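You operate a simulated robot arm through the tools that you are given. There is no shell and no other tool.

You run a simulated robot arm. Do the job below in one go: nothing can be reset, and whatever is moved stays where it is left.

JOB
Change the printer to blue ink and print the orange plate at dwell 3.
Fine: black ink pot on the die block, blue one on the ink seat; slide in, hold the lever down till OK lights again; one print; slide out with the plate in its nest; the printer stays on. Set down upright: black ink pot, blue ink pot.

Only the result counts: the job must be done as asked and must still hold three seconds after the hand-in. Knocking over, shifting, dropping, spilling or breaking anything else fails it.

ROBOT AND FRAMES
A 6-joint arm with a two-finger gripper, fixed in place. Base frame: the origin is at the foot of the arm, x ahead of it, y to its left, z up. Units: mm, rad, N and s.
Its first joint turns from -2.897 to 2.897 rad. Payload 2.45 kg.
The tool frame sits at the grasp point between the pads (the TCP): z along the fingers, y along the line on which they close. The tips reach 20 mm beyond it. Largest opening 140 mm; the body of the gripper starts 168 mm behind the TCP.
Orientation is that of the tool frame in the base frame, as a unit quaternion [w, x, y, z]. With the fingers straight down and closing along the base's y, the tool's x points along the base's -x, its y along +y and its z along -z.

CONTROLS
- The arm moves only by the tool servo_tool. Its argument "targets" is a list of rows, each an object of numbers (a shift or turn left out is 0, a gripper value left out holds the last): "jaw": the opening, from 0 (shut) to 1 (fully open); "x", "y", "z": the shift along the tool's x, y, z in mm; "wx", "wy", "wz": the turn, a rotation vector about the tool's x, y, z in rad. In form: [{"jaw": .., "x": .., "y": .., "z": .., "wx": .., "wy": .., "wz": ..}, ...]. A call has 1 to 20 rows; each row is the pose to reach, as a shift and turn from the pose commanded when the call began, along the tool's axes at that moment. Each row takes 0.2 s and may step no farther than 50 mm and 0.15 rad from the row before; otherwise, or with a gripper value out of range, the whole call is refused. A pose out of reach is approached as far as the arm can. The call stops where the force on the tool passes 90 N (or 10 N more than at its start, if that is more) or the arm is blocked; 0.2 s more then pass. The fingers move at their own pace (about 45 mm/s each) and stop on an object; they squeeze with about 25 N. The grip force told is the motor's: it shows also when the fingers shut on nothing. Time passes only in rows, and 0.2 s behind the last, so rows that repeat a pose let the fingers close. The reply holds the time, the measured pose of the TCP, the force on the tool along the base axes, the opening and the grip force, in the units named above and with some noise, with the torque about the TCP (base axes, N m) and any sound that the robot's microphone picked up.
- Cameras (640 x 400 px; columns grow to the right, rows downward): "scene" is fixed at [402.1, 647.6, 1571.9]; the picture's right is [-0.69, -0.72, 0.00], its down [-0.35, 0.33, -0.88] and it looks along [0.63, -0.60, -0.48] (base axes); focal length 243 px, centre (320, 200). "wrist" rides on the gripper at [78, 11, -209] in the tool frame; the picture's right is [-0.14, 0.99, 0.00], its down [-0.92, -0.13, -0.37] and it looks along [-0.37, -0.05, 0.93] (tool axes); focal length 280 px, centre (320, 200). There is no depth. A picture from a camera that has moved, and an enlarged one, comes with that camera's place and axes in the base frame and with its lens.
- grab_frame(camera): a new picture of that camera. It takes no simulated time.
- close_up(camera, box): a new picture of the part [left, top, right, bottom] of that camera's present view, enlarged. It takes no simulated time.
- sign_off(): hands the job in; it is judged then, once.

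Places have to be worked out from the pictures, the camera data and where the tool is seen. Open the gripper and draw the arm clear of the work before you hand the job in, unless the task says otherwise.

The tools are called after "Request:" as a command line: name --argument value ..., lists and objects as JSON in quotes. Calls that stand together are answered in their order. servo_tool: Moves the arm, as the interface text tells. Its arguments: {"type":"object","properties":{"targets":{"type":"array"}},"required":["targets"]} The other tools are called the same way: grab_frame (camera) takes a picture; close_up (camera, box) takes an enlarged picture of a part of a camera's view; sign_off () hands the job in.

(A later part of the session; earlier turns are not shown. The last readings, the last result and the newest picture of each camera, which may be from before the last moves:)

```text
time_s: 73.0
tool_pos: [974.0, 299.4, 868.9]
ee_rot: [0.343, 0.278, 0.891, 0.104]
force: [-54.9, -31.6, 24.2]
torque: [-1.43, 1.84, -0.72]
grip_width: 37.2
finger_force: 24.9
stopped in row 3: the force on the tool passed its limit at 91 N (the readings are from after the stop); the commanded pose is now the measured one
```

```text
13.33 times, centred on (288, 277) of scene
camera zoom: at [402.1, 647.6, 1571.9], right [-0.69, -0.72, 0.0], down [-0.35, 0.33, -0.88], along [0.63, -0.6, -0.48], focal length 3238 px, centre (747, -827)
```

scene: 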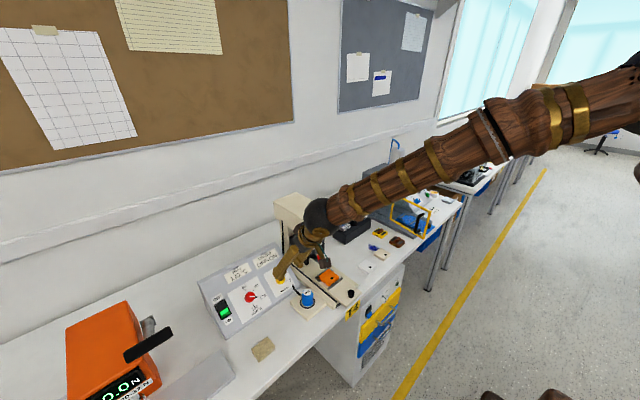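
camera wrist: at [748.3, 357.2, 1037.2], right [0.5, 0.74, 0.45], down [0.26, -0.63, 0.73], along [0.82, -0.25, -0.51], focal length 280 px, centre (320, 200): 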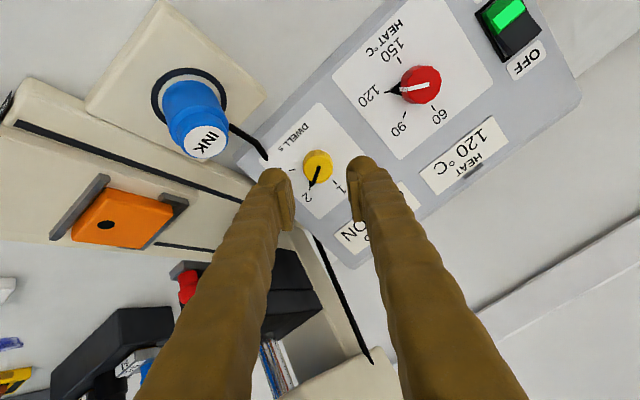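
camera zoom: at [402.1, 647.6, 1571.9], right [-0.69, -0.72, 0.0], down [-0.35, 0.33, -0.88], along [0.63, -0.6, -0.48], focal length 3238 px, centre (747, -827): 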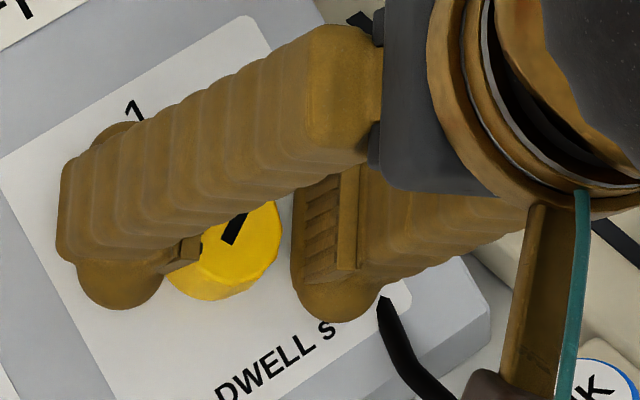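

The tips touched the panel and the call stopped, so the panel is about 20 mm beyond the TCP here. I back off 6 mm along the axis with the jaws opening to relieve the force.

Request:
servo_tool --targets '[{"jaw": 0.32, "z": -2}, {"z": -4}, {"z": -6}, {"z": -6}]'

Request:
close_up --camera "wrist" --box '[260, 130, 380, 230]'

Request:
close_up --camera "wrist" --box '[290, 155, 350, 205]'

Request:
close_up --camera "scene" --box '[190, 240, 350, 345]'

```text
time_s: 74.0
tool_pos: [971.5, 303.3, 873.6]
ee_rot: [0.343, 0.276, 0.891, 0.106]
force: [0.6, 0.5, 0.1]
torque: [0.01, -0.02, -0.02]
grip_width: 44.6
finger_force: 0.1
```

```text
4.00 times, centred on (320, 180) of wrist
camera zoom: at [789.6, 355.4, 989.3], right [0.5, 0.74, 0.45], down [0.26, -0.63, 0.73], along [0.82, -0.25, -0.51], focal length 1122 px, centre (320, 280)
```

zoom: 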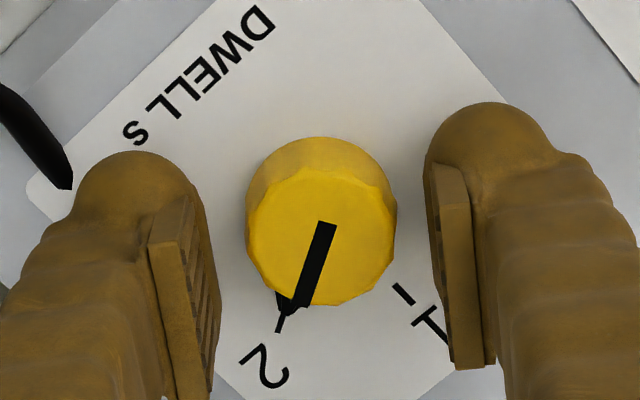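

```text
8.00 times, centred on (320, 180) of wrist
camera zoom: at [789.6, 355.4, 989.3], right [0.5, 0.74, 0.45], down [0.26, -0.63, 0.73], along [0.82, -0.25, -0.51], focal length 2243 px, centre (320, 360)
```

zoom: 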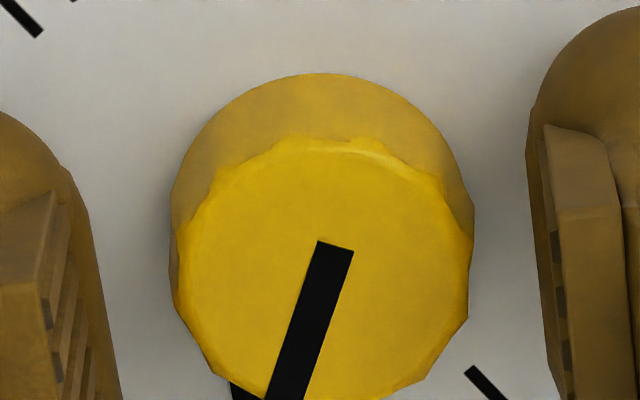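

```text
3.81 times, centred on (270, 292) of scene
camera zoom: at [402.1, 647.6, 1571.9], right [-0.69, -0.72, 0.0], down [-0.35, 0.33, -0.88], along [0.63, -0.6, -0.48], focal length 925 px, centre (510, -152)
```

zoom: 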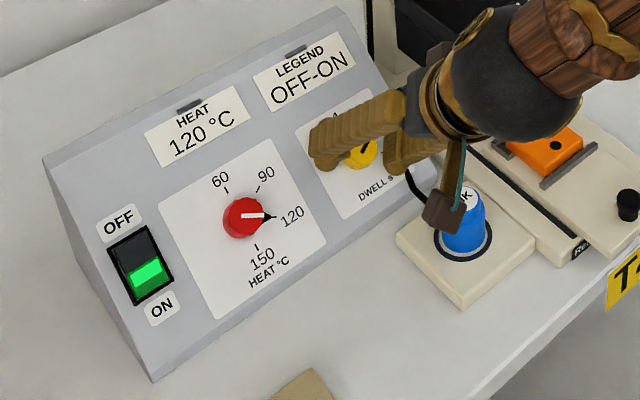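

Relieved, and nothing has shifted; the tips are now about 6 mm off the panel and the knob is centred. I close on the knob at this depth.

Request:
servo_tool --targets '[{"jaw": 0.0}, {}, {}, {}]'

Request:
close_up --camera "wrist" --box '[260, 130, 380, 230]'

```text
time_s: 75.0
tool_pos: [973.6, 302.9, 873.8]
ee_rot: [0.343, 0.276, 0.892, 0.106]
force: [10.8, 10.8, 0.3]
torque: [0.08, -0.08, 0.02]
grip_width: 29.1
finger_force: 45.3
```

```text
4.00 times, centred on (320, 180) of wrist
camera zoom: at [789.7, 355.8, 989.5], right [0.5, 0.74, 0.45], down [0.26, -0.63, 0.73], along [0.83, -0.25, -0.51], focal length 1122 px, centre (320, 280)
```

zoom: 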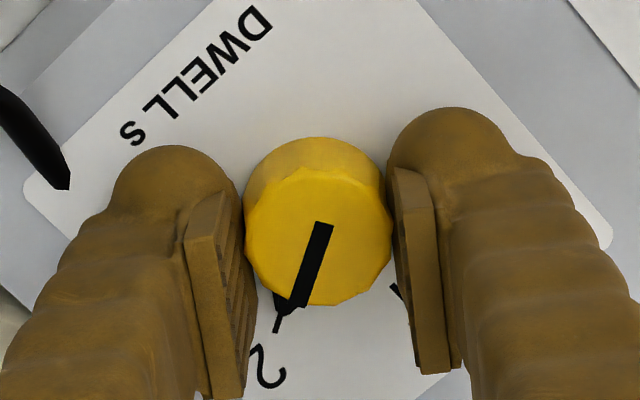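

The knob is gripped at 29 mm with a small side load, so I shift 0.7 mm to relieve it and turn 60° clockwise about the tool axis.

Request:
servo_tool --targets '[{"y": 0.7}, {"y": 0.7, "wz": 0.12}, {"y": 0.7, "wz": 0.24}, {"y": 0.7, "wz": 0.36}, {"y": 0.7, "wz": 0.48}, {"y": 0.7, "wz": 0.6}, {"y": 0.7, "wz": 0.72}, {"y": 0.7, "wz": 0.84}, {"y": 0.7, "wz": 0.95}, {"y": 0.7, "wz": 1.047}, {"y": 0.7, "wz": 1.047}]'

Request:
grab_frame --camera "wrist"

Request:
close_up --camera "wrist" --box '[260, 130, 380, 230]'

Request:
close_up --camera "scene" --box '[250, 240, 330, 310]'

```text
time_s: 76.5
tool_pos: [971.3, 303.2, 871.6]
ee_rot: [0.279, 0.562, 0.752, 0.204]
force: [-10.4, -3.7, 0.0]
torque: [-0.12, 0.1, -0.06]
grip_width: 29.3
finger_force: 44.6
out of reach, approached as far as the arm can: row 7
stopped in row 7: the force on the tool passed its limit at 97 N (the readings are from after the stop); the commanded pose is now the measured one
```

```text
taken
camera wrist: at [827.4, 382.2, 1022.8], right [0.75, 0.15, 0.64], down [-0.14, -0.92, 0.38], along [0.64, -0.37, -0.67], focal length 280 px, centre (320, 200)
```

wrist: 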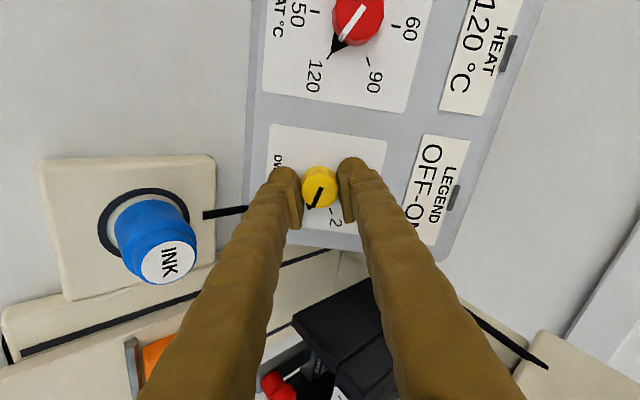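

```text
4.00 times, centred on (320, 180) of wrist
camera zoom: at [827.4, 382.2, 1022.8], right [0.75, 0.15, 0.64], down [-0.14, -0.92, 0.38], along [0.64, -0.37, -0.67], focal length 1122 px, centre (320, 280)
```

zoom: 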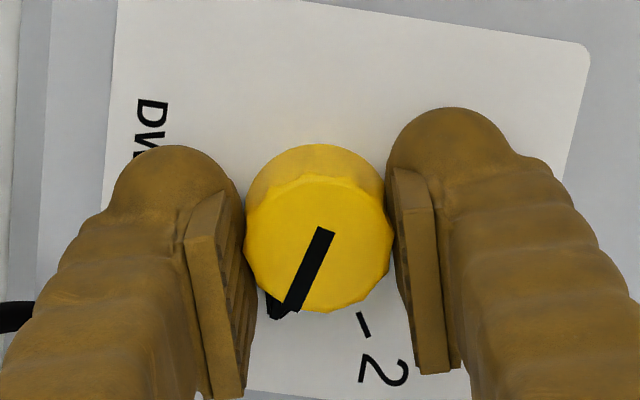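

```text
5.71 times, centred on (290, 275) of scene
camera zoom: at [402.1, 647.6, 1571.9], right [-0.69, -0.72, 0.0], down [-0.35, 0.33, -0.88], along [0.63, -0.6, -0.48], focal length 1388 px, centre (491, -229)
```

zoom: 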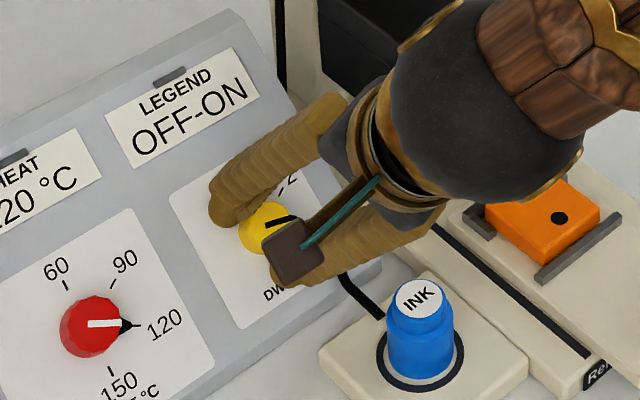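

The wrist joint hit its limit after about 39°, so the pointer is now past halfway between 2 and 3. I release the knob, and look where it rests before re-gripping it from a turned-back wrist.

Request:
servo_tool --targets '[{"jaw": 0.32}, {}, {}, {}]'

Request:
close_up --camera "wrist" --box '[260, 130, 380, 230]'

```text
time_s: 77.5
tool_pos: [970.3, 302.3, 873.1]
ee_rot: [0.28, 0.561, 0.751, 0.204]
force: [-0.4, -0.5, -0.9]
torque: [0.03, 0.02, 0.02]
grip_width: 44.8
finger_force: 0.0
```

```text
4.00 times, centred on (320, 180) of wrist
camera zoom: at [827.9, 382.3, 1023.2], right [0.75, 0.15, 0.64], down [-0.14, -0.92, 0.38], along [0.64, -0.37, -0.67], focal length 1122 px, centre (320, 280)
```

zoom: 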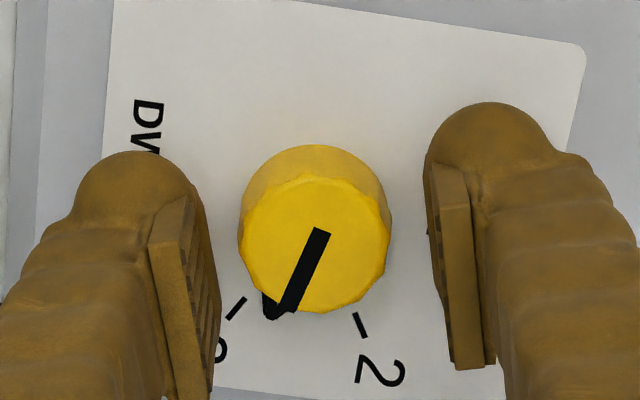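

The knob stays about 21° short of 3. I back off 30 mm, turn the wrist back by 2.09 rad so the fingers again avoid the pointer, and look.

Request:
servo_tool --targets '[{"z": -10}, {"z": -20}, {"z": -30}, {"z": -30, "wz": -0.15}, {"z": -30, "wz": -0.3}, {"z": -30, "wz": -0.45}, {"z": -30, "wz": -0.6}, {"z": -30, "wz": -0.75}, {"z": -30, "wz": -0.9}, {"z": -30, "wz": -1.05}, {"z": -30, "wz": -1.2}, {"z": -30, "wz": -1.35}, {"z": -30, "wz": -1.5}, {"z": -30, "wz": -1.65}, {"z": -30, "wz": -1.8}, {"z": -30, "wz": -1.95}, {"z": -30, "wz": -2.09}, {"z": -30, "wz": -2.09}]'

Request:
grab_frame --camera "wrist"

Request:
close_up --camera "wrist" --box '[260, 110, 380, 210]'

Request:
close_up --camera "scene" --box '[250, 230, 350, 310]'

```text
time_s: 81.3
tool_pos: [952.7, 303.8, 896.0]
ee_rot: [0.318, -0.369, 0.862, -0.139]
force: [0.3, 0.2, -0.2]
torque: [0.01, 0.03, 0.01]
grip_width: 45.0
finger_force: 0.0
```

```text
taken
camera wrist: at [770.2, 255.6, 1014.3], right [-0.47, 0.78, -0.41], down [0.32, 0.58, 0.75], along [0.82, 0.22, -0.52], focal length 280 px, centre (320, 200)
```

wrist: 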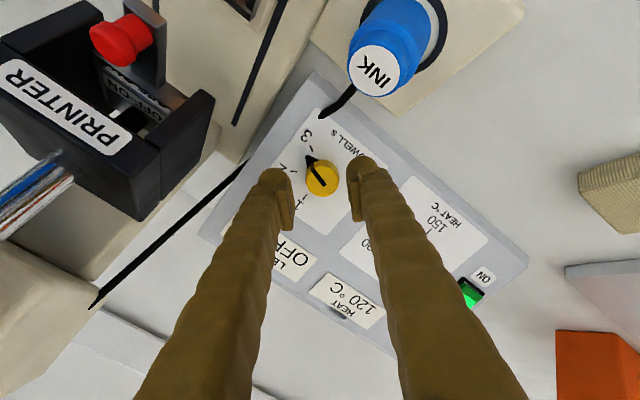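

```text
4.00 times, centred on (320, 160) of wrist
camera zoom: at [770.2, 255.6, 1014.3], right [-0.47, 0.78, -0.41], down [0.32, 0.58, 0.75], along [0.82, 0.22, -0.52], focal length 1122 px, centre (320, 360)
```

zoom: 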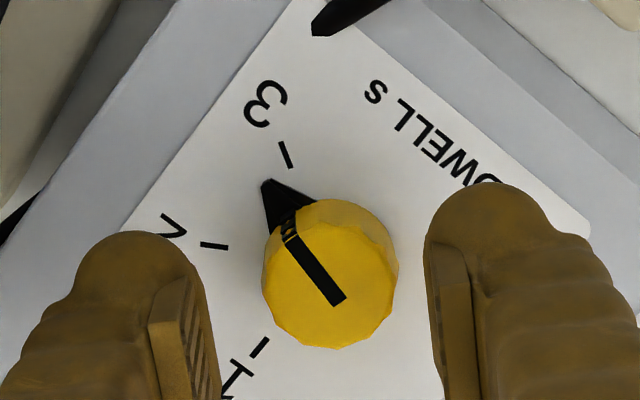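

```text
5.00 times, centred on (300, 270) of scene
camera zoom: at [402.1, 647.6, 1571.9], right [-0.69, -0.72, 0.0], down [-0.35, 0.33, -0.88], along [0.63, -0.6, -0.48], focal length 1214 px, centre (420, -150)
```

zoom: 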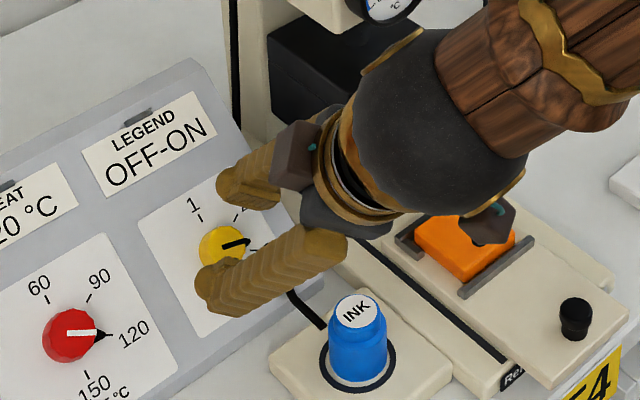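

The pointer is now seen clearly, just short of the 3 tick. I zoom to centre the tool on the knob again.

Request:
close_up --camera "wrist" --box '[290, 145, 350, 205]'

```text
6.67 times, centred on (320, 175) of wrist
camera zoom: at [770.2, 255.6, 1014.3], right [-0.47, 0.78, -0.41], down [0.32, 0.58, 0.75], along [0.82, 0.22, -0.52], focal length 1869 px, centre (320, 367)
```

zoom: 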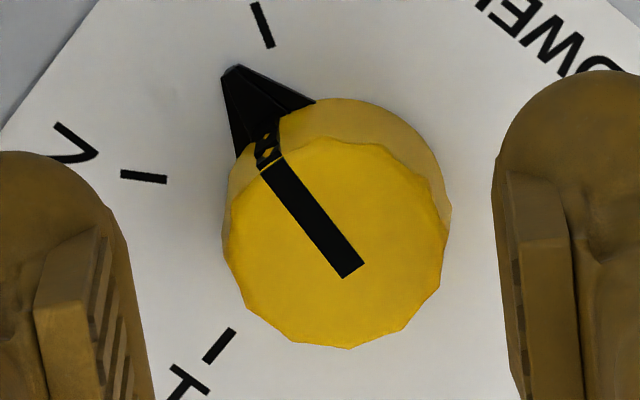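

The knob centre is offset by about (-2.2, +2.4) mm and the pointer is a little close to one pad, so I shift and turn back another 0.35 rad while still retracted.

Request:
servo_tool --targets '[{"x": -2.2, "y": 2.4}, {"x": -2.2, "y": 2.4, "wz": -0.12}, {"x": -2.2, "y": 2.4, "wz": -0.24}, {"x": -2.2, "y": 2.4, "wz": -0.35}, {"x": -2.2, "y": 2.4, "wz": -0.35}]'

Request:
close_up --camera "wrist" --box '[290, 145, 350, 205]'

Request:
grab_frame --camera "wrist"

```text
time_s: 82.5
tool_pos: [952.2, 305.7, 896.3]
ee_rot: [0.288, -0.513, 0.786, -0.192]
force: [0.6, 0.6, 0.7]
torque: [0.0, 0.01, -0.01]
grip_width: 44.8
finger_force: 0.1
```

```text
6.67 times, centred on (320, 175) of wrist
camera zoom: at [785.2, 240.2, 1027.7], right [-0.65, 0.52, -0.56], down [0.13, 0.8, 0.59], along [0.75, 0.31, -0.58], focal length 1869 px, centre (320, 367)
```

zoom: 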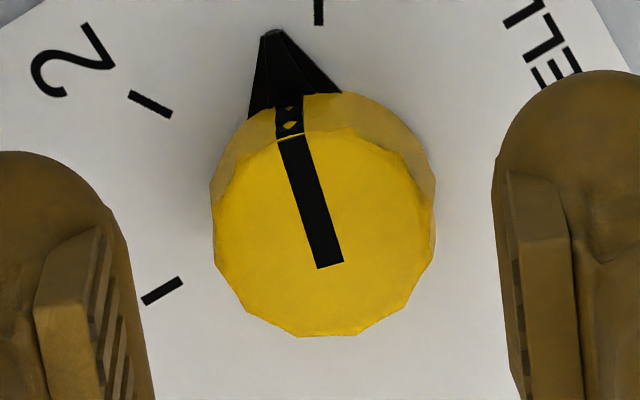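

```text
taken
camera wrist: at [785.2, 240.2, 1027.7], right [-0.65, 0.52, -0.56], down [0.13, 0.8, 0.59], along [0.75, 0.31, -0.58], focal length 280 px, centre (320, 200)
```

wrist: 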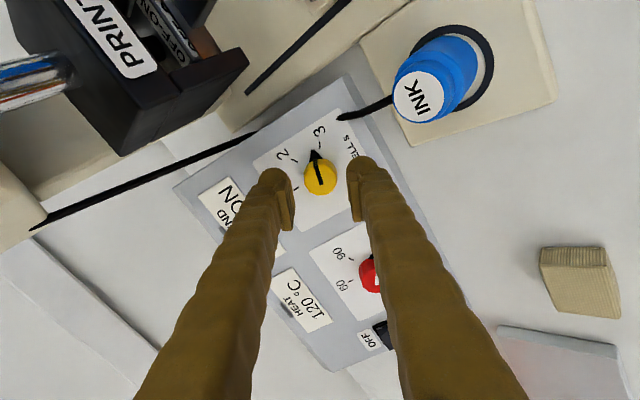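

Centred again, and the pointer needs about 17° more to the 3 tick. I advance 27 mm along the axis in steps, keeping the tips off the panel.

Request:
servo_tool --targets '[{"x": -0.2, "y": 0.4, "z": 10}, {"x": -0.2, "y": 0.4, "z": 18}, {"x": -0.2, "y": 0.4, "z": 24}, {"x": -0.2, "y": 0.4, "z": 27}, {"x": -0.2, "y": 0.4, "z": 27}]'

Request:
close_up --camera "wrist" --box '[280, 140, 360, 210]'

```text
time_s: 83.7
tool_pos: [969.0, 306.5, 874.4]
ee_rot: [0.288, -0.512, 0.786, -0.192]
force: [-0.3, 0.7, 0.1]
torque: [-0.01, -0.04, 0.01]
grip_width: 45.1
finger_force: 0.0
```

```text
5.71 times, centred on (320, 175) of wrist
camera zoom: at [802.3, 240.2, 1006.7], right [-0.65, 0.52, -0.56], down [0.13, 0.79, 0.59], along [0.75, 0.31, -0.58], focal length 1602 px, centre (320, 343)
```

zoom: 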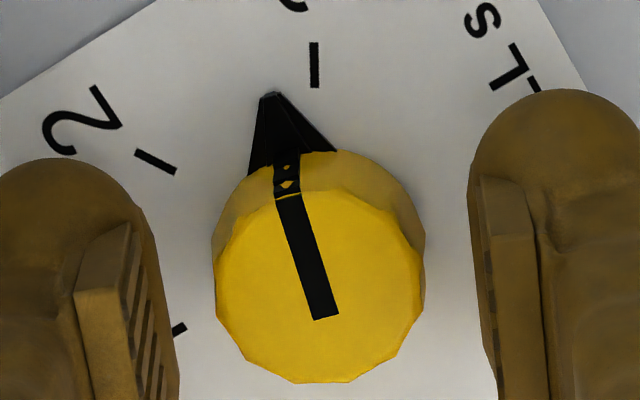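

No contact and well centred. I close on the knob.

Request:
servo_tool --targets '[{"jaw": 0.0}, {}, {}, {}]'

Request:
close_up --camera "wrist" --box '[280, 140, 360, 210]'

```text
time_s: 84.7
tool_pos: [969.1, 307.6, 875.1]
ee_rot: [0.287, -0.512, 0.786, -0.193]
force: [1.2, 1.0, -0.8]
torque: [-0.01, 0.01, 0.02]
grip_width: 29.0
finger_force: 45.1
```

```text
5.71 times, centred on (320, 175) of wrist
camera zoom: at [802.3, 240.2, 1006.7], right [-0.65, 0.52, -0.56], down [0.13, 0.79, 0.59], along [0.75, 0.31, -0.58], focal length 1602 px, centre (320, 343)
```

zoom: 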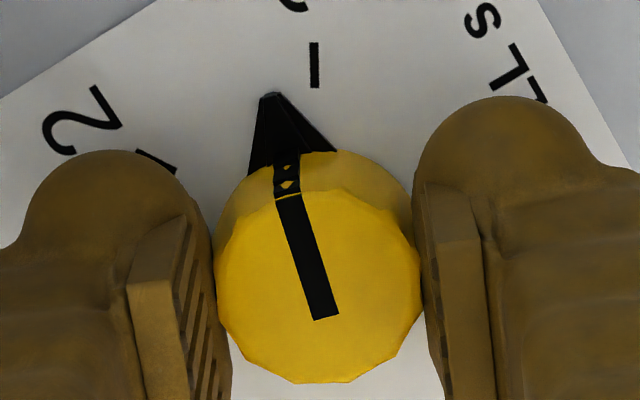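

Gripped with no side load. I turn +0.29 rad and check the pointer against the 3 tick.

Request:
servo_tool --targets '[{"wz": 0.08}, {"wz": 0.16}, {"wz": 0.23}, {"wz": 0.29}, {"wz": 0.29}]'

Request:
close_up --camera "wrist" --box '[280, 140, 360, 210]'

```text
time_s: 85.9
tool_pos: [969.3, 307.4, 874.4]
ee_rot: [0.312, -0.393, 0.852, -0.148]
force: [4.6, -9.4, -6.6]
torque: [-0.15, 0.0, 0.16]
grip_width: 28.8
finger_force: 44.3
```

```text
5.71 times, centred on (320, 175) of wrist
camera zoom: at [789.4, 254.9, 995.7], right [-0.5, 0.75, -0.44], down [0.29, 0.62, 0.73], along [0.81, 0.24, -0.53], focal length 1602 px, centre (320, 343)
```

zoom: 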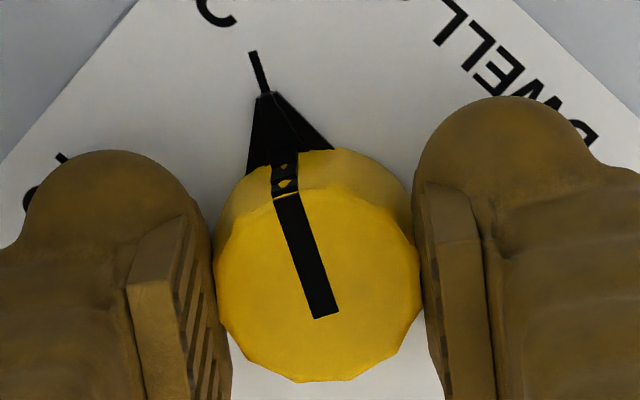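

The pointer tip now meets the 3 tick. I release the knob and check that it stays there.

Request:
servo_tool --targets '[{"jaw": 0.32}, {}, {}, {}]'

Request:
servo_tool --targets '[{"z": -10}, {"z": -25}, {"z": -45}, {"z": -70}, {"z": -70}]'

Request:
close_up --camera "wrist" --box '[280, 110, 360, 190]'

Request:
close_up --camera "scene" --box '[250, 240, 320, 300]'

```text
time_s: 86.9
tool_pos: [968.9, 307.7, 876.4]
ee_rot: [0.313, -0.393, 0.852, -0.148]
force: [-0.1, 0.1, -0.5]
torque: [-0.01, 0.0, -0.03]
grip_width: 44.8
finger_force: 0.2
```

```text
time_s: 88.1
tool_pos: [923.5, 307.6, 928.3]
ee_rot: [0.313, -0.393, 0.852, -0.149]
force: [-0.5, 0.2, -0.8]
torque: [-0.01, -0.03, 0.0]
grip_width: 44.8
finger_force: 0.1
```

```text
5.00 times, centred on (320, 150) of wrist
camera zoom: at [743.7, 256.1, 1048.3], right [-0.5, 0.75, -0.44], down [0.29, 0.62, 0.73], along [0.81, 0.24, -0.53], focal length 1402 px, centre (320, 450)
```

zoom: 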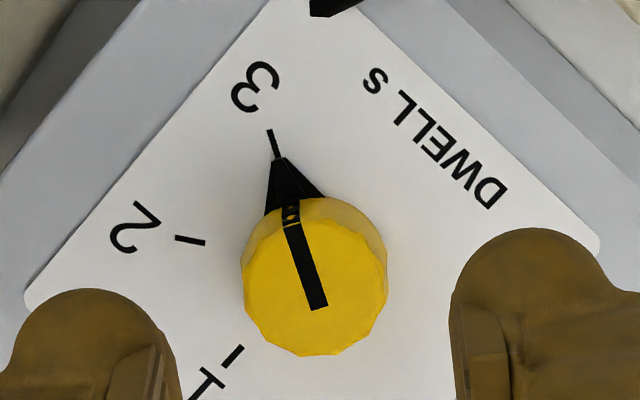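

```text
6.67 times, centred on (285, 270) of scene
camera zoom: at [402.1, 647.6, 1571.9], right [-0.69, -0.72, 0.0], down [-0.35, 0.33, -0.88], along [0.63, -0.6, -0.48], focal length 1619 px, centre (553, -267)
```

zoom: 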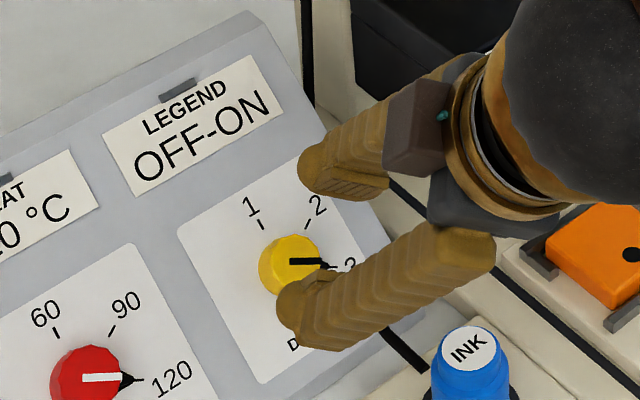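

Dwell is set at 3 and holds. I back away along the axis and return the wrist to its normal straight orientation in the air.

Request:
servo_tool --targets '[{"z": -45}, {"z": -90}, {"z": -120}, {"z": -120, "wz": 0.15}, {"z": -120, "wz": 0.3}, {"z": -120, "wz": 0.45}, {"z": -120, "wz": 0.6}, {"z": -120, "wz": 0.75}, {"z": -120, "wz": 0.873}, {"z": -120, "wz": 0.873}]'

Request:
servo_tool --targets '[{"wy": 0.15}, {"wy": 0.3}, {"wy": 0.45}, {"wy": 0.6}, {"wy": 0.733}, {"wy": 0.733}]'

Request:
close_up --camera "scene" --box '[300, 260, 370, 325]'

Request:
grab_frame --camera "wrist"

```text
time_s: 90.3
tool_pos: [846.3, 309.0, 1020.2]
ee_rot: [0.347, 0.003, 0.938, -0.002]
force: [0.0, -0.5, 0.9]
torque: [0.02, 0.0, 0.0]
grip_width: 44.9
finger_force: 0.0
```

```text
time_s: 91.7
tool_pos: [846.0, 307.4, 1018.7]
ee_rot: [-0.013, 0.005, 1.0, -0.001]
force: [0.9, -0.7, 0.5]
torque: [-0.01, 0.01, -0.01]
grip_width: 44.9
finger_force: 0.0
```

```text
6.15 times, centred on (335, 292) of scene
camera zoom: at [402.1, 647.6, 1571.9], right [-0.69, -0.72, 0.0], down [-0.35, 0.33, -0.88], along [0.63, -0.6, -0.48], focal length 1494 px, centre (228, -369)
```

zoom: 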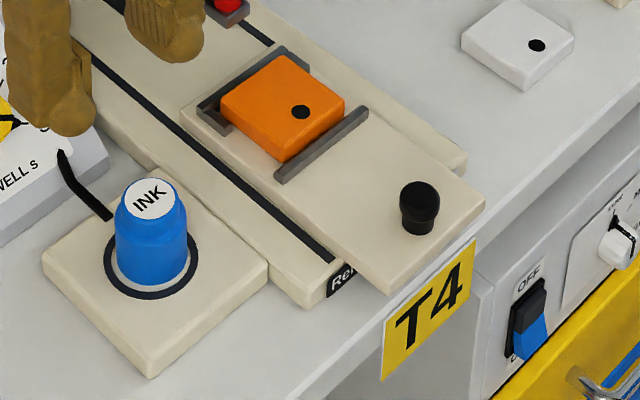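

```text
taken
camera wrist: at [774.1, 319.7, 1229.6], right [0.15, 0.99, -0.01], down [0.93, -0.13, 0.34], along [0.34, -0.05, -0.94], focal length 280 px, centre (320, 200)
```

wrist: 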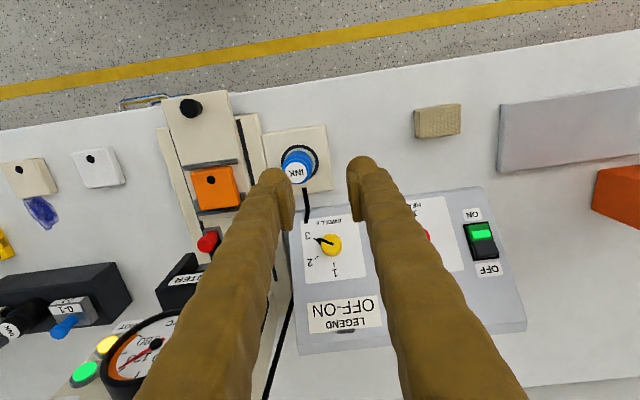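

Both pots and the knob look right. There is a partly hidden label on the printer base's front, so I zoom in on it and on the slide and printer head for details.

Request:
close_up --camera "scene" --box '[326, 280, 356, 305]'

Request:
close_up --camera "wrist" --box '[60, 80, 300, 240]'

Request:
close_up --camera "scene" --box '[270, 185, 370, 275]'

```text
16.00 times, centred on (341, 292) of scene
camera zoom: at [402.1, 647.6, 1571.9], right [-0.69, -0.72, 0.0], down [-0.35, 0.33, -0.88], along [0.63, -0.6, -0.48], focal length 3886 px, centre (-16, -1280)
```

zoom: 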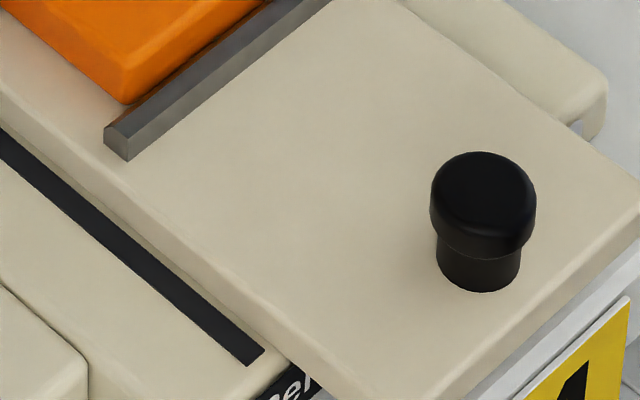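

```text
2.50 times, centred on (180, 160) of wrist
camera zoom: at [774.1, 319.7, 1229.6], right [0.15, 0.99, -0.01], down [0.93, -0.13, 0.34], along [0.34, -0.05, -0.94], focal length 701 px, centre (670, 300)
```

zoom: 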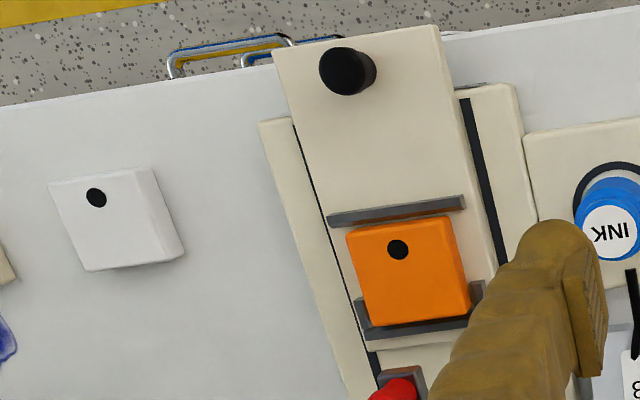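

```text
4.44 times, centred on (320, 230) of scene
camera zoom: at [402.1, 647.6, 1571.9], right [-0.69, -0.72, 0.0], down [-0.35, 0.33, -0.88], along [0.63, -0.6, -0.48], focal length 1079 px, centre (320, 67)
```

zoom: 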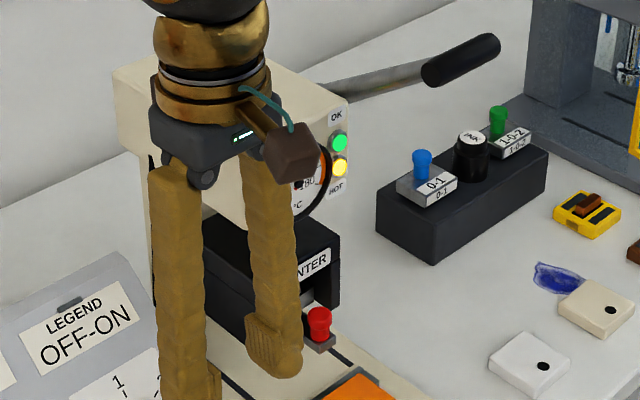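

The slide knob is a mushroom about 24 mm wide near (763, 147, 845). To keep the wrist clear of the lever and head I'll work the slide with the tool tilted 30°, so I move in front of the slide and tilt for a near view.

Request:
servo_tool --targets '[{"x": 25, "y": -27, "wz": -0.01}, {"x": 50, "y": -54, "wz": -0.01}, {"x": 75, "y": -81, "wz": -0.01}, {"x": 100, "y": -108, "wz": -0.01, "wy": -0.1}, {"x": 125, "y": -135, "z": 15, "wz": -0.01, "wy": -0.22}, {"x": 148, "y": -160, "z": 35, "wz": -0.01, "wy": -0.34}, {"x": 148, "y": -160, "z": 61, "wz": -0.01, "wy": -0.46}, {"x": 148, "y": -160, "z": 61, "wz": -0.01, "wy": -0.546}, {"x": 148, "y": -160, "z": 61, "wz": -0.01, "wy": -0.546}]'

Request:
grab_frame --camera "wrist"

Request:
grab_frame --camera "scene"

```text
time_s: 93.7
tool_pos: [693.8, 149.5, 963.4]
ee_rot: [0.258, -0.001, 0.966, -0.002]
force: [0.4, 0.5, 0.7]
torque: [-0.01, -0.03, 0.01]
grip_width: 45.0
finger_force: 0.1
```

```text
taken
camera wrist: at [523.9, 160.3, 1104.3], right [0.12, 0.99, 0.06], down [0.61, -0.12, 0.78], along [0.78, -0.05, -0.62], focal length 280 px, centre (320, 200)
```

wrist: 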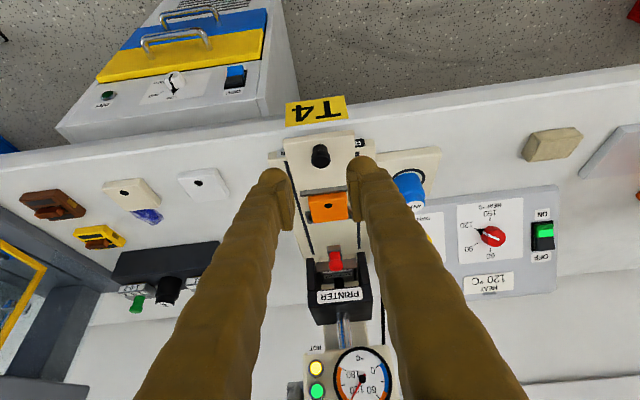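

```text
taken
```

scene: 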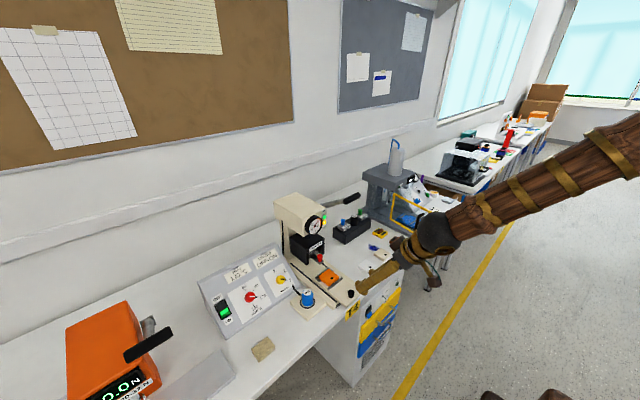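

I have a good frontal view of the printer now. I enlarge the slide and the press head.

Request:
close_up --camera "wrist" --box '[260, 120, 390, 230]'

Request:
close_up --camera "wrist" --box '[280, 220, 400, 400]'

Request:
close_up --camera "wrist" --box '[300, 125, 350, 175]'

```text
3.64 times, centred on (325, 175) of wrist
camera zoom: at [523.9, 160.3, 1104.3], right [0.12, 0.99, 0.06], down [0.61, -0.12, 0.78], along [0.78, -0.05, -0.62], focal length 1020 px, centre (302, 291)
```

zoom: 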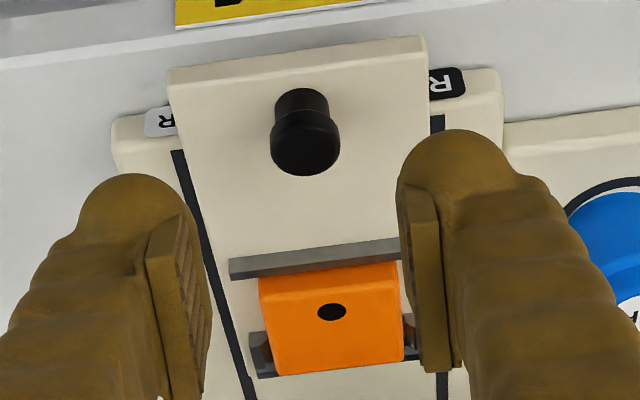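

```text
2.22 times, centred on (340, 310) of wrist
camera zoom: at [523.9, 160.3, 1104.3], right [0.12, 0.99, 0.06], down [0.61, -0.12, 0.78], along [0.78, -0.05, -0.62], focal length 623 px, centre (276, -44)
```

zoom: 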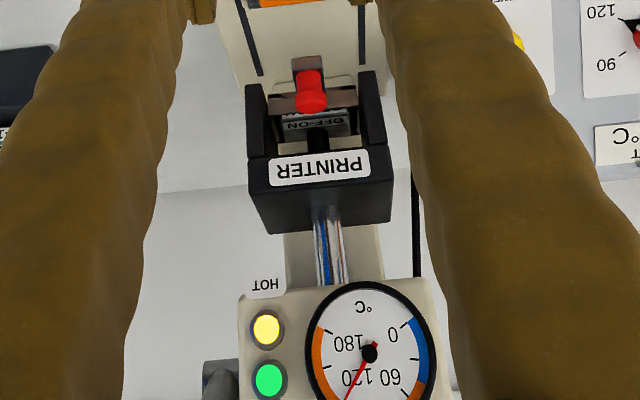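

```text
8.00 times, centred on (325, 150) of wrist
camera zoom: at [523.9, 160.3, 1104.3], right [0.12, 0.99, 0.06], down [0.61, -0.12, 0.78], along [0.78, -0.05, -0.62], focal length 2243 px, centre (280, 600)
```

zoom: 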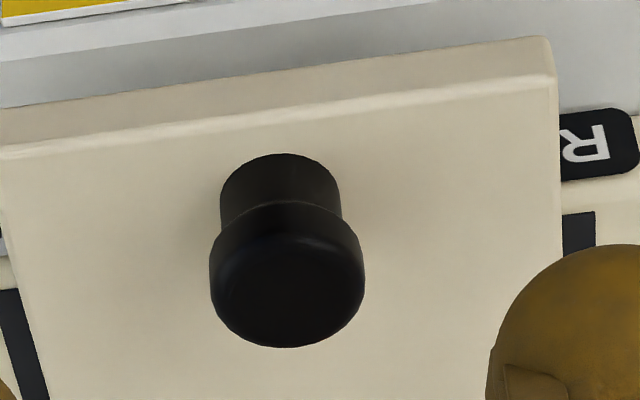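

The knob's cap top is near (764, 149, 851) and the slide plate top near z 833. I move to a point 45 mm above the grip position with the tilted tool, then check the alignment.

Request:
servo_tool --targets '[{"x": -10, "z": 28}, {"x": -20, "z": 56}, {"x": -31.7, "z": 85.6}, {"x": -31.7, "z": 85.6}]'

Request:
close_up --camera "wrist" --box '[250, 110, 390, 230]'

Request:
close_up --camera "scene" --box '[310, 260, 380, 320]'

```text
time_s: 94.7
tool_pos: [765.9, 148.0, 905.6]
ee_rot: [0.257, -0.002, 0.967, -0.001]
force: [-0.8, 0.0, -1.4]
torque: [0.01, -0.01, 0.02]
grip_width: 44.5
finger_force: 0.0
```

```text
3.33 times, centred on (320, 170) of wrist
camera zoom: at [594.3, 158.6, 1047.1], right [0.12, 0.99, 0.06], down [0.62, -0.12, 0.78], along [0.78, -0.05, -0.62], focal length 935 px, centre (320, 300)
```

zoom: 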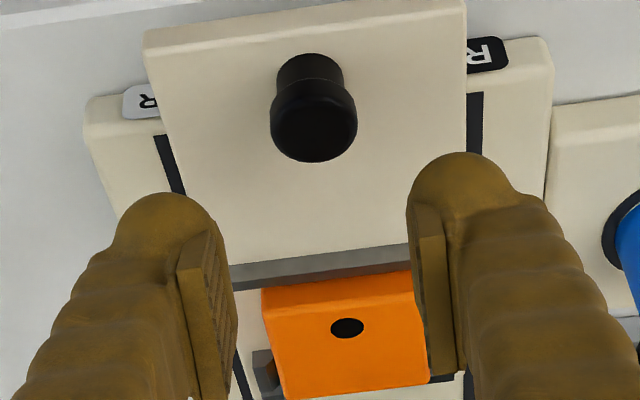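

```text
6.67 times, centred on (345, 290) of scene
camera zoom: at [402.1, 647.6, 1571.9], right [-0.69, -0.72, 0.0], down [-0.35, 0.33, -0.88], along [0.63, -0.6, -0.48], focal length 1619 px, centre (153, -400)
```

zoom: 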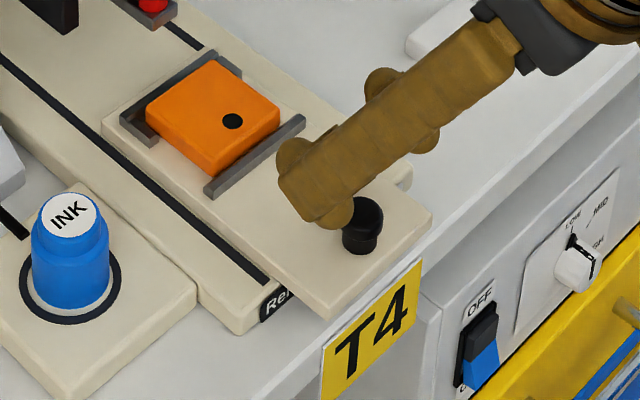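

The knob is centred apart from 2 mm in y. I correct that and lower vertically to the grip height, in small steps.

Request:
servo_tool --targets '[{"x": 1, "y": 2.0, "z": 0}, {"x": 11, "y": 2.0, "z": 17}, {"x": 17, "y": 2.0, "z": 27.5}, {"x": 20, "y": 2.0, "z": 32.5}, {"x": 20, "y": 2.0, "z": 32.5}]'

Request:
close_up --camera "wrist" --box '[250, 110, 390, 230]'

Request:
close_up --camera "scene" --box '[330, 275, 370, 310]'

```text
time_s: 95.9
tool_pos: [763.0, 150.6, 867.1]
ee_rot: [0.258, -0.001, 0.966, -0.002]
force: [0.3, -0.4, -0.4]
torque: [-0.03, 0.01, 0.0]
grip_width: 44.9
finger_force: 0.1
```

```text
3.33 times, centred on (320, 170) of wrist
camera zoom: at [593.0, 161.3, 1008.0], right [0.12, 0.99, 0.06], down [0.62, -0.12, 0.78], along [0.78, -0.05, -0.62], focal length 935 px, centre (320, 300)
```

zoom: 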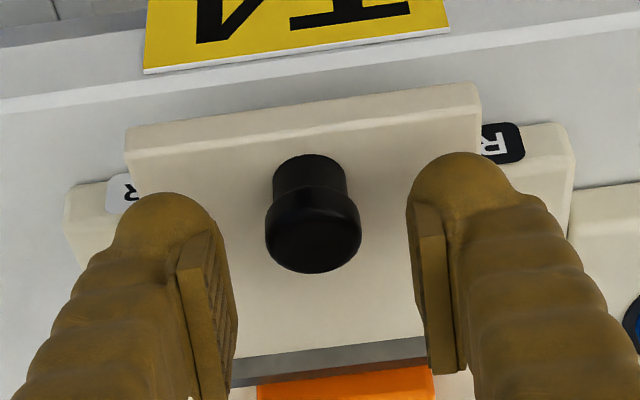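

```text
11.43 times, centred on (350, 292) of scene
camera zoom: at [402.1, 647.6, 1571.9], right [-0.69, -0.72, 0.0], down [-0.35, 0.33, -0.88], along [0.63, -0.6, -0.48], focal length 2775 px, centre (-23, -857)
```

zoom: 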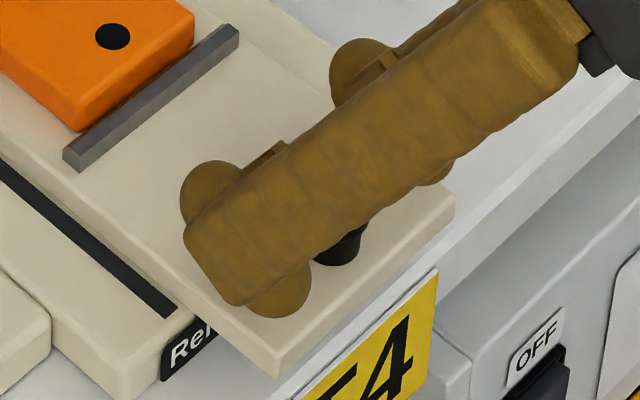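

The knob is between the fingers but still near the tips; I lower 3.5 mm more and check for contact.

Request:
servo_tool --targets '[{"x": 1.0, "y": -0.5, "z": 1.7}, {"x": 1.75, "y": -0.5, "z": 3.0}, {"x": 1.75, "y": -0.5, "z": 3.0}]'

Request:
close_up --camera "scene" --box '[330, 275, 370, 310]'

```text
time_s: 96.7
tool_pos: [764.8, 151.3, 863.1]
ee_rot: [0.257, -0.002, 0.966, -0.002]
force: [0.5, 0.0, -0.1]
torque: [0.01, -0.03, -0.03]
grip_width: 44.6
finger_force: 0.0
```

```text
11.43 times, centred on (350, 292) of scene
camera zoom: at [402.1, 647.6, 1571.9], right [-0.69, -0.72, 0.0], down [-0.35, 0.33, -0.88], along [0.63, -0.6, -0.48], focal length 2775 px, centre (-23, -857)
```

zoom: 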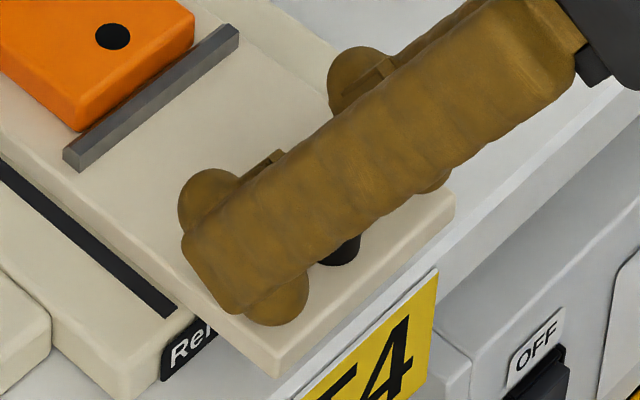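

Still free of contact. I close the jaws on the slide knob.

Request:
servo_tool --targets '[{"jaw": 0.0}, {}, {}, {}]'

Request:
close_up --camera "wrist" --box '[250, 110, 390, 230]'

```text
time_s: 97.7
tool_pos: [763.7, 150.2, 863.7]
ee_rot: [0.257, -0.001, 0.966, -0.002]
force: [3.1, -15.3, -0.7]
torque: [-0.18, -0.05, 0.07]
grip_width: 22.6
finger_force: 45.5
```

```text
3.33 times, centred on (320, 170) of wrist
camera zoom: at [593.5, 161.1, 1004.1], right [0.12, 0.99, 0.06], down [0.62, -0.12, 0.78], along [0.78, -0.05, -0.62], focal length 935 px, centre (320, 300)
```

zoom: 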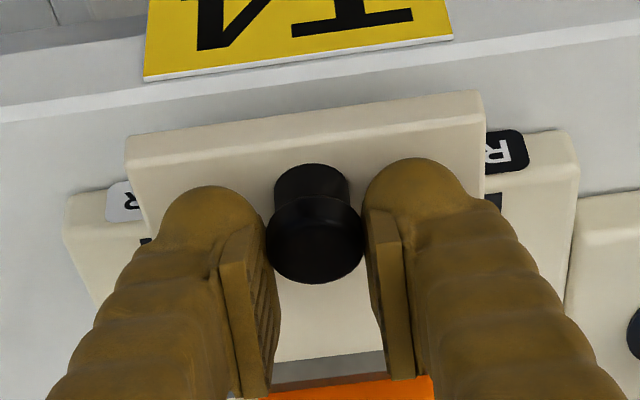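

The cap is gripped at 22.6 mm with a small sideways load, which I relieve by 0.8 mm. Then I push the slide in 40 mm along +x and check it follows.

Request:
servo_tool --targets '[{"y": -0.8}, {"x": -8.67, "y": -0.8, "z": 4.99}, {"x": -17.34, "y": -0.8, "z": 9.97}, {"x": -26.0, "y": -0.8, "z": 14.96}, {"x": -34.67, "y": -0.8, "z": 19.94}, {"x": -34.67, "y": -0.8, "z": 19.94}]'

Request:
close_up --camera "scene" --box '[290, 230, 370, 310]'

Request:
close_up --camera "wrist" --box '[250, 110, 390, 230]'

```text
time_s: 99.1
tool_pos: [803.1, 151.5, 862.6]
ee_rot: [0.257, -0.001, 0.966, -0.002]
force: [-0.9, -4.5, -9.5]
torque: [-0.01, 0.07, 0.02]
grip_width: 22.5
finger_force: 45.3
```

```text
5.00 times, centred on (330, 270) of scene
camera zoom: at [402.1, 647.6, 1571.9], right [-0.69, -0.72, 0.0], down [-0.35, 0.33, -0.88], along [0.63, -0.6, -0.48], focal length 1214 px, centre (270, -150)
```

zoom: 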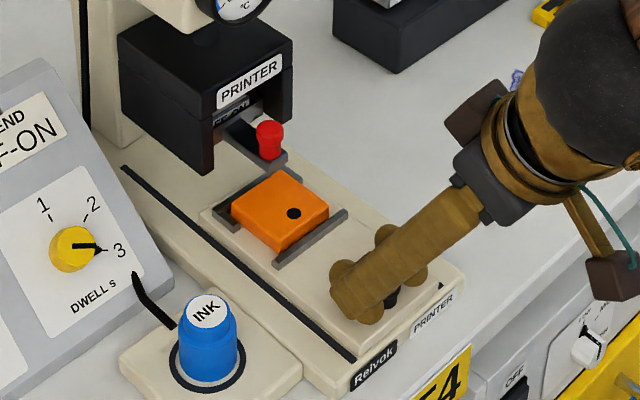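

```text
3.33 times, centred on (320, 170) of wrist
camera zoom: at [632.8, 160.8, 1004.3], right [0.12, 0.99, 0.06], down [0.62, -0.12, 0.78], along [0.78, -0.05, -0.63], focal length 935 px, centre (320, 300)
```

zoom: 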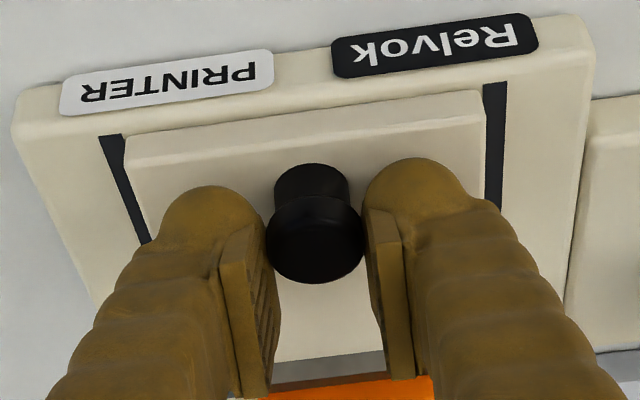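

The slide follows smoothly (the labels are just "Relvok PRINTER"). I push in another 35 mm.

Request:
servo_tool --targets '[{"x": -8.67, "z": 4.99}, {"x": -17.34, "z": 9.97}, {"x": -26.0, "z": 14.96}, {"x": -30.34, "z": 17.45}, {"x": -30.34, "z": 17.45}]'

Request:
close_up --camera "scene" --box '[290, 220, 370, 300]'

Request:
grab_frame --camera "wrist"

```text
time_s: 100.3
tool_pos: [839.4, 149.8, 861.8]
ee_rot: [0.258, -0.001, 0.966, -0.002]
force: [0.7, 8.3, -9.7]
torque: [0.12, 0.0, 0.03]
grip_width: 23.0
finger_force: 44.9
```

```text
5.00 times, centred on (330, 260) of scene
camera zoom: at [402.1, 647.6, 1571.9], right [-0.69, -0.72, 0.0], down [-0.35, 0.33, -0.88], along [0.63, -0.6, -0.48], focal length 1214 px, centre (270, -100)
```

zoom: 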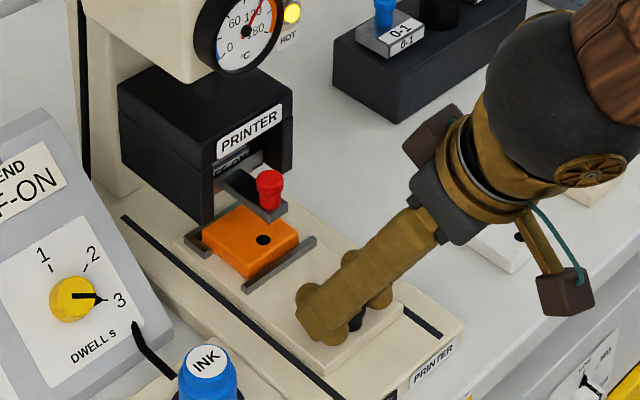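

```text
taken
camera wrist: at [668.1, 160.7, 1004.2], right [0.12, 0.99, 0.06], down [0.62, -0.12, 0.78], along [0.78, -0.05, -0.62], focal length 280 px, centre (320, 200)
```

wrist: 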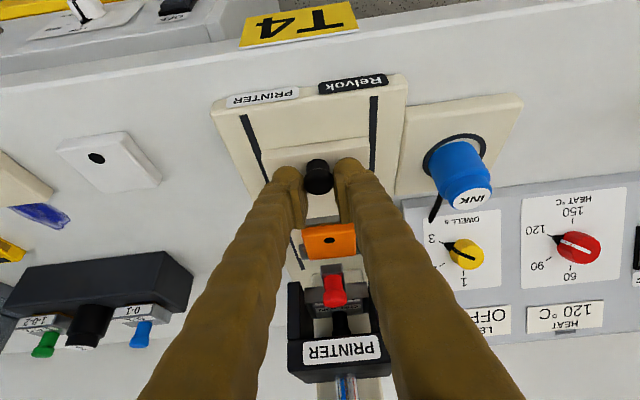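

75 mm in so far, and the plate is entering under the ram. I continue in 5 mm steps while watching for the end stop.

Request:
servo_tool --targets '[{"x": -4.33, "z": 2.49}, {"x": -8.67, "z": 4.99}, {"x": -13.0, "z": 7.48}, {"x": -13.0, "z": 7.48}]'

Request:
close_up --camera "scene" --box '[290, 220, 370, 300]'

```text
time_s: 101.3
tool_pos: [854.3, 150.3, 863.2]
ee_rot: [0.258, -0.001, 0.966, -0.002]
force: [-0.6, 16.6, -9.4]
torque: [0.22, 0.08, -0.03]
grip_width: 22.4
finger_force: 44.8
```

```text
5.00 times, centred on (330, 260) of scene
camera zoom: at [402.1, 647.6, 1571.9], right [-0.69, -0.72, 0.0], down [-0.35, 0.33, -0.88], along [0.63, -0.6, -0.48], focal length 1214 px, centre (270, -100)
```

zoom: 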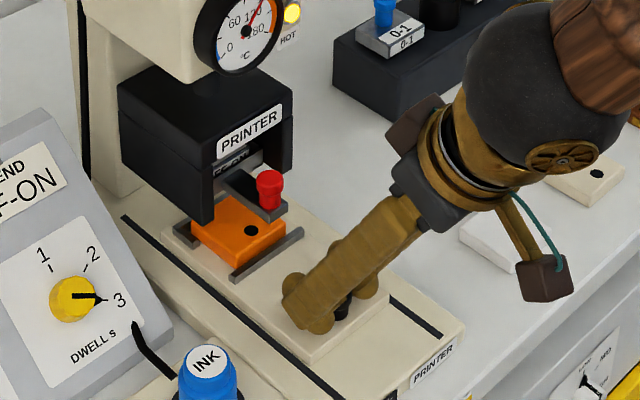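

No stop yet; a sideways load is building because the slide runs slightly towards +y, so I add 1 mm in y and keep pushing in 5 mm steps.

Request:
servo_tool --targets '[{"x": -2, "y": 0.8, "z": 1.15}, {"x": -6.5, "y": 1.1, "z": 3.74}, {"x": -10.8, "y": 1.2, "z": 6.23}, {"x": -13.0, "y": 1.3, "z": 7.48}, {"x": -13.0, "y": 1.3, "z": 7.48}]'

Request:
close_up --camera "scene" --box '[290, 220, 370, 300]'

```text
time_s: 102.5
tool_pos: [867.9, 150.3, 862.4]
ee_rot: [0.256, -0.001, 0.967, -0.002]
force: [-0.2, -17.0, 5.4]
torque: [-0.25, -0.04, 0.07]
grip_width: 22.7
finger_force: 44.7
```

```text
5.00 times, centred on (330, 260) of scene
camera zoom: at [402.1, 647.6, 1571.9], right [-0.69, -0.72, 0.0], down [-0.35, 0.33, -0.88], along [0.63, -0.6, -0.48], focal length 1214 px, centre (270, -100)
```

zoom: 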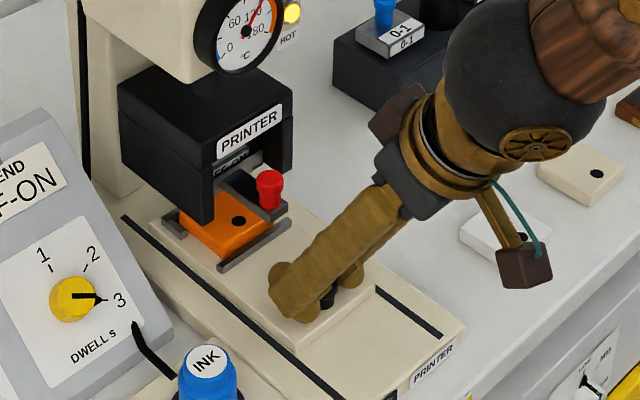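

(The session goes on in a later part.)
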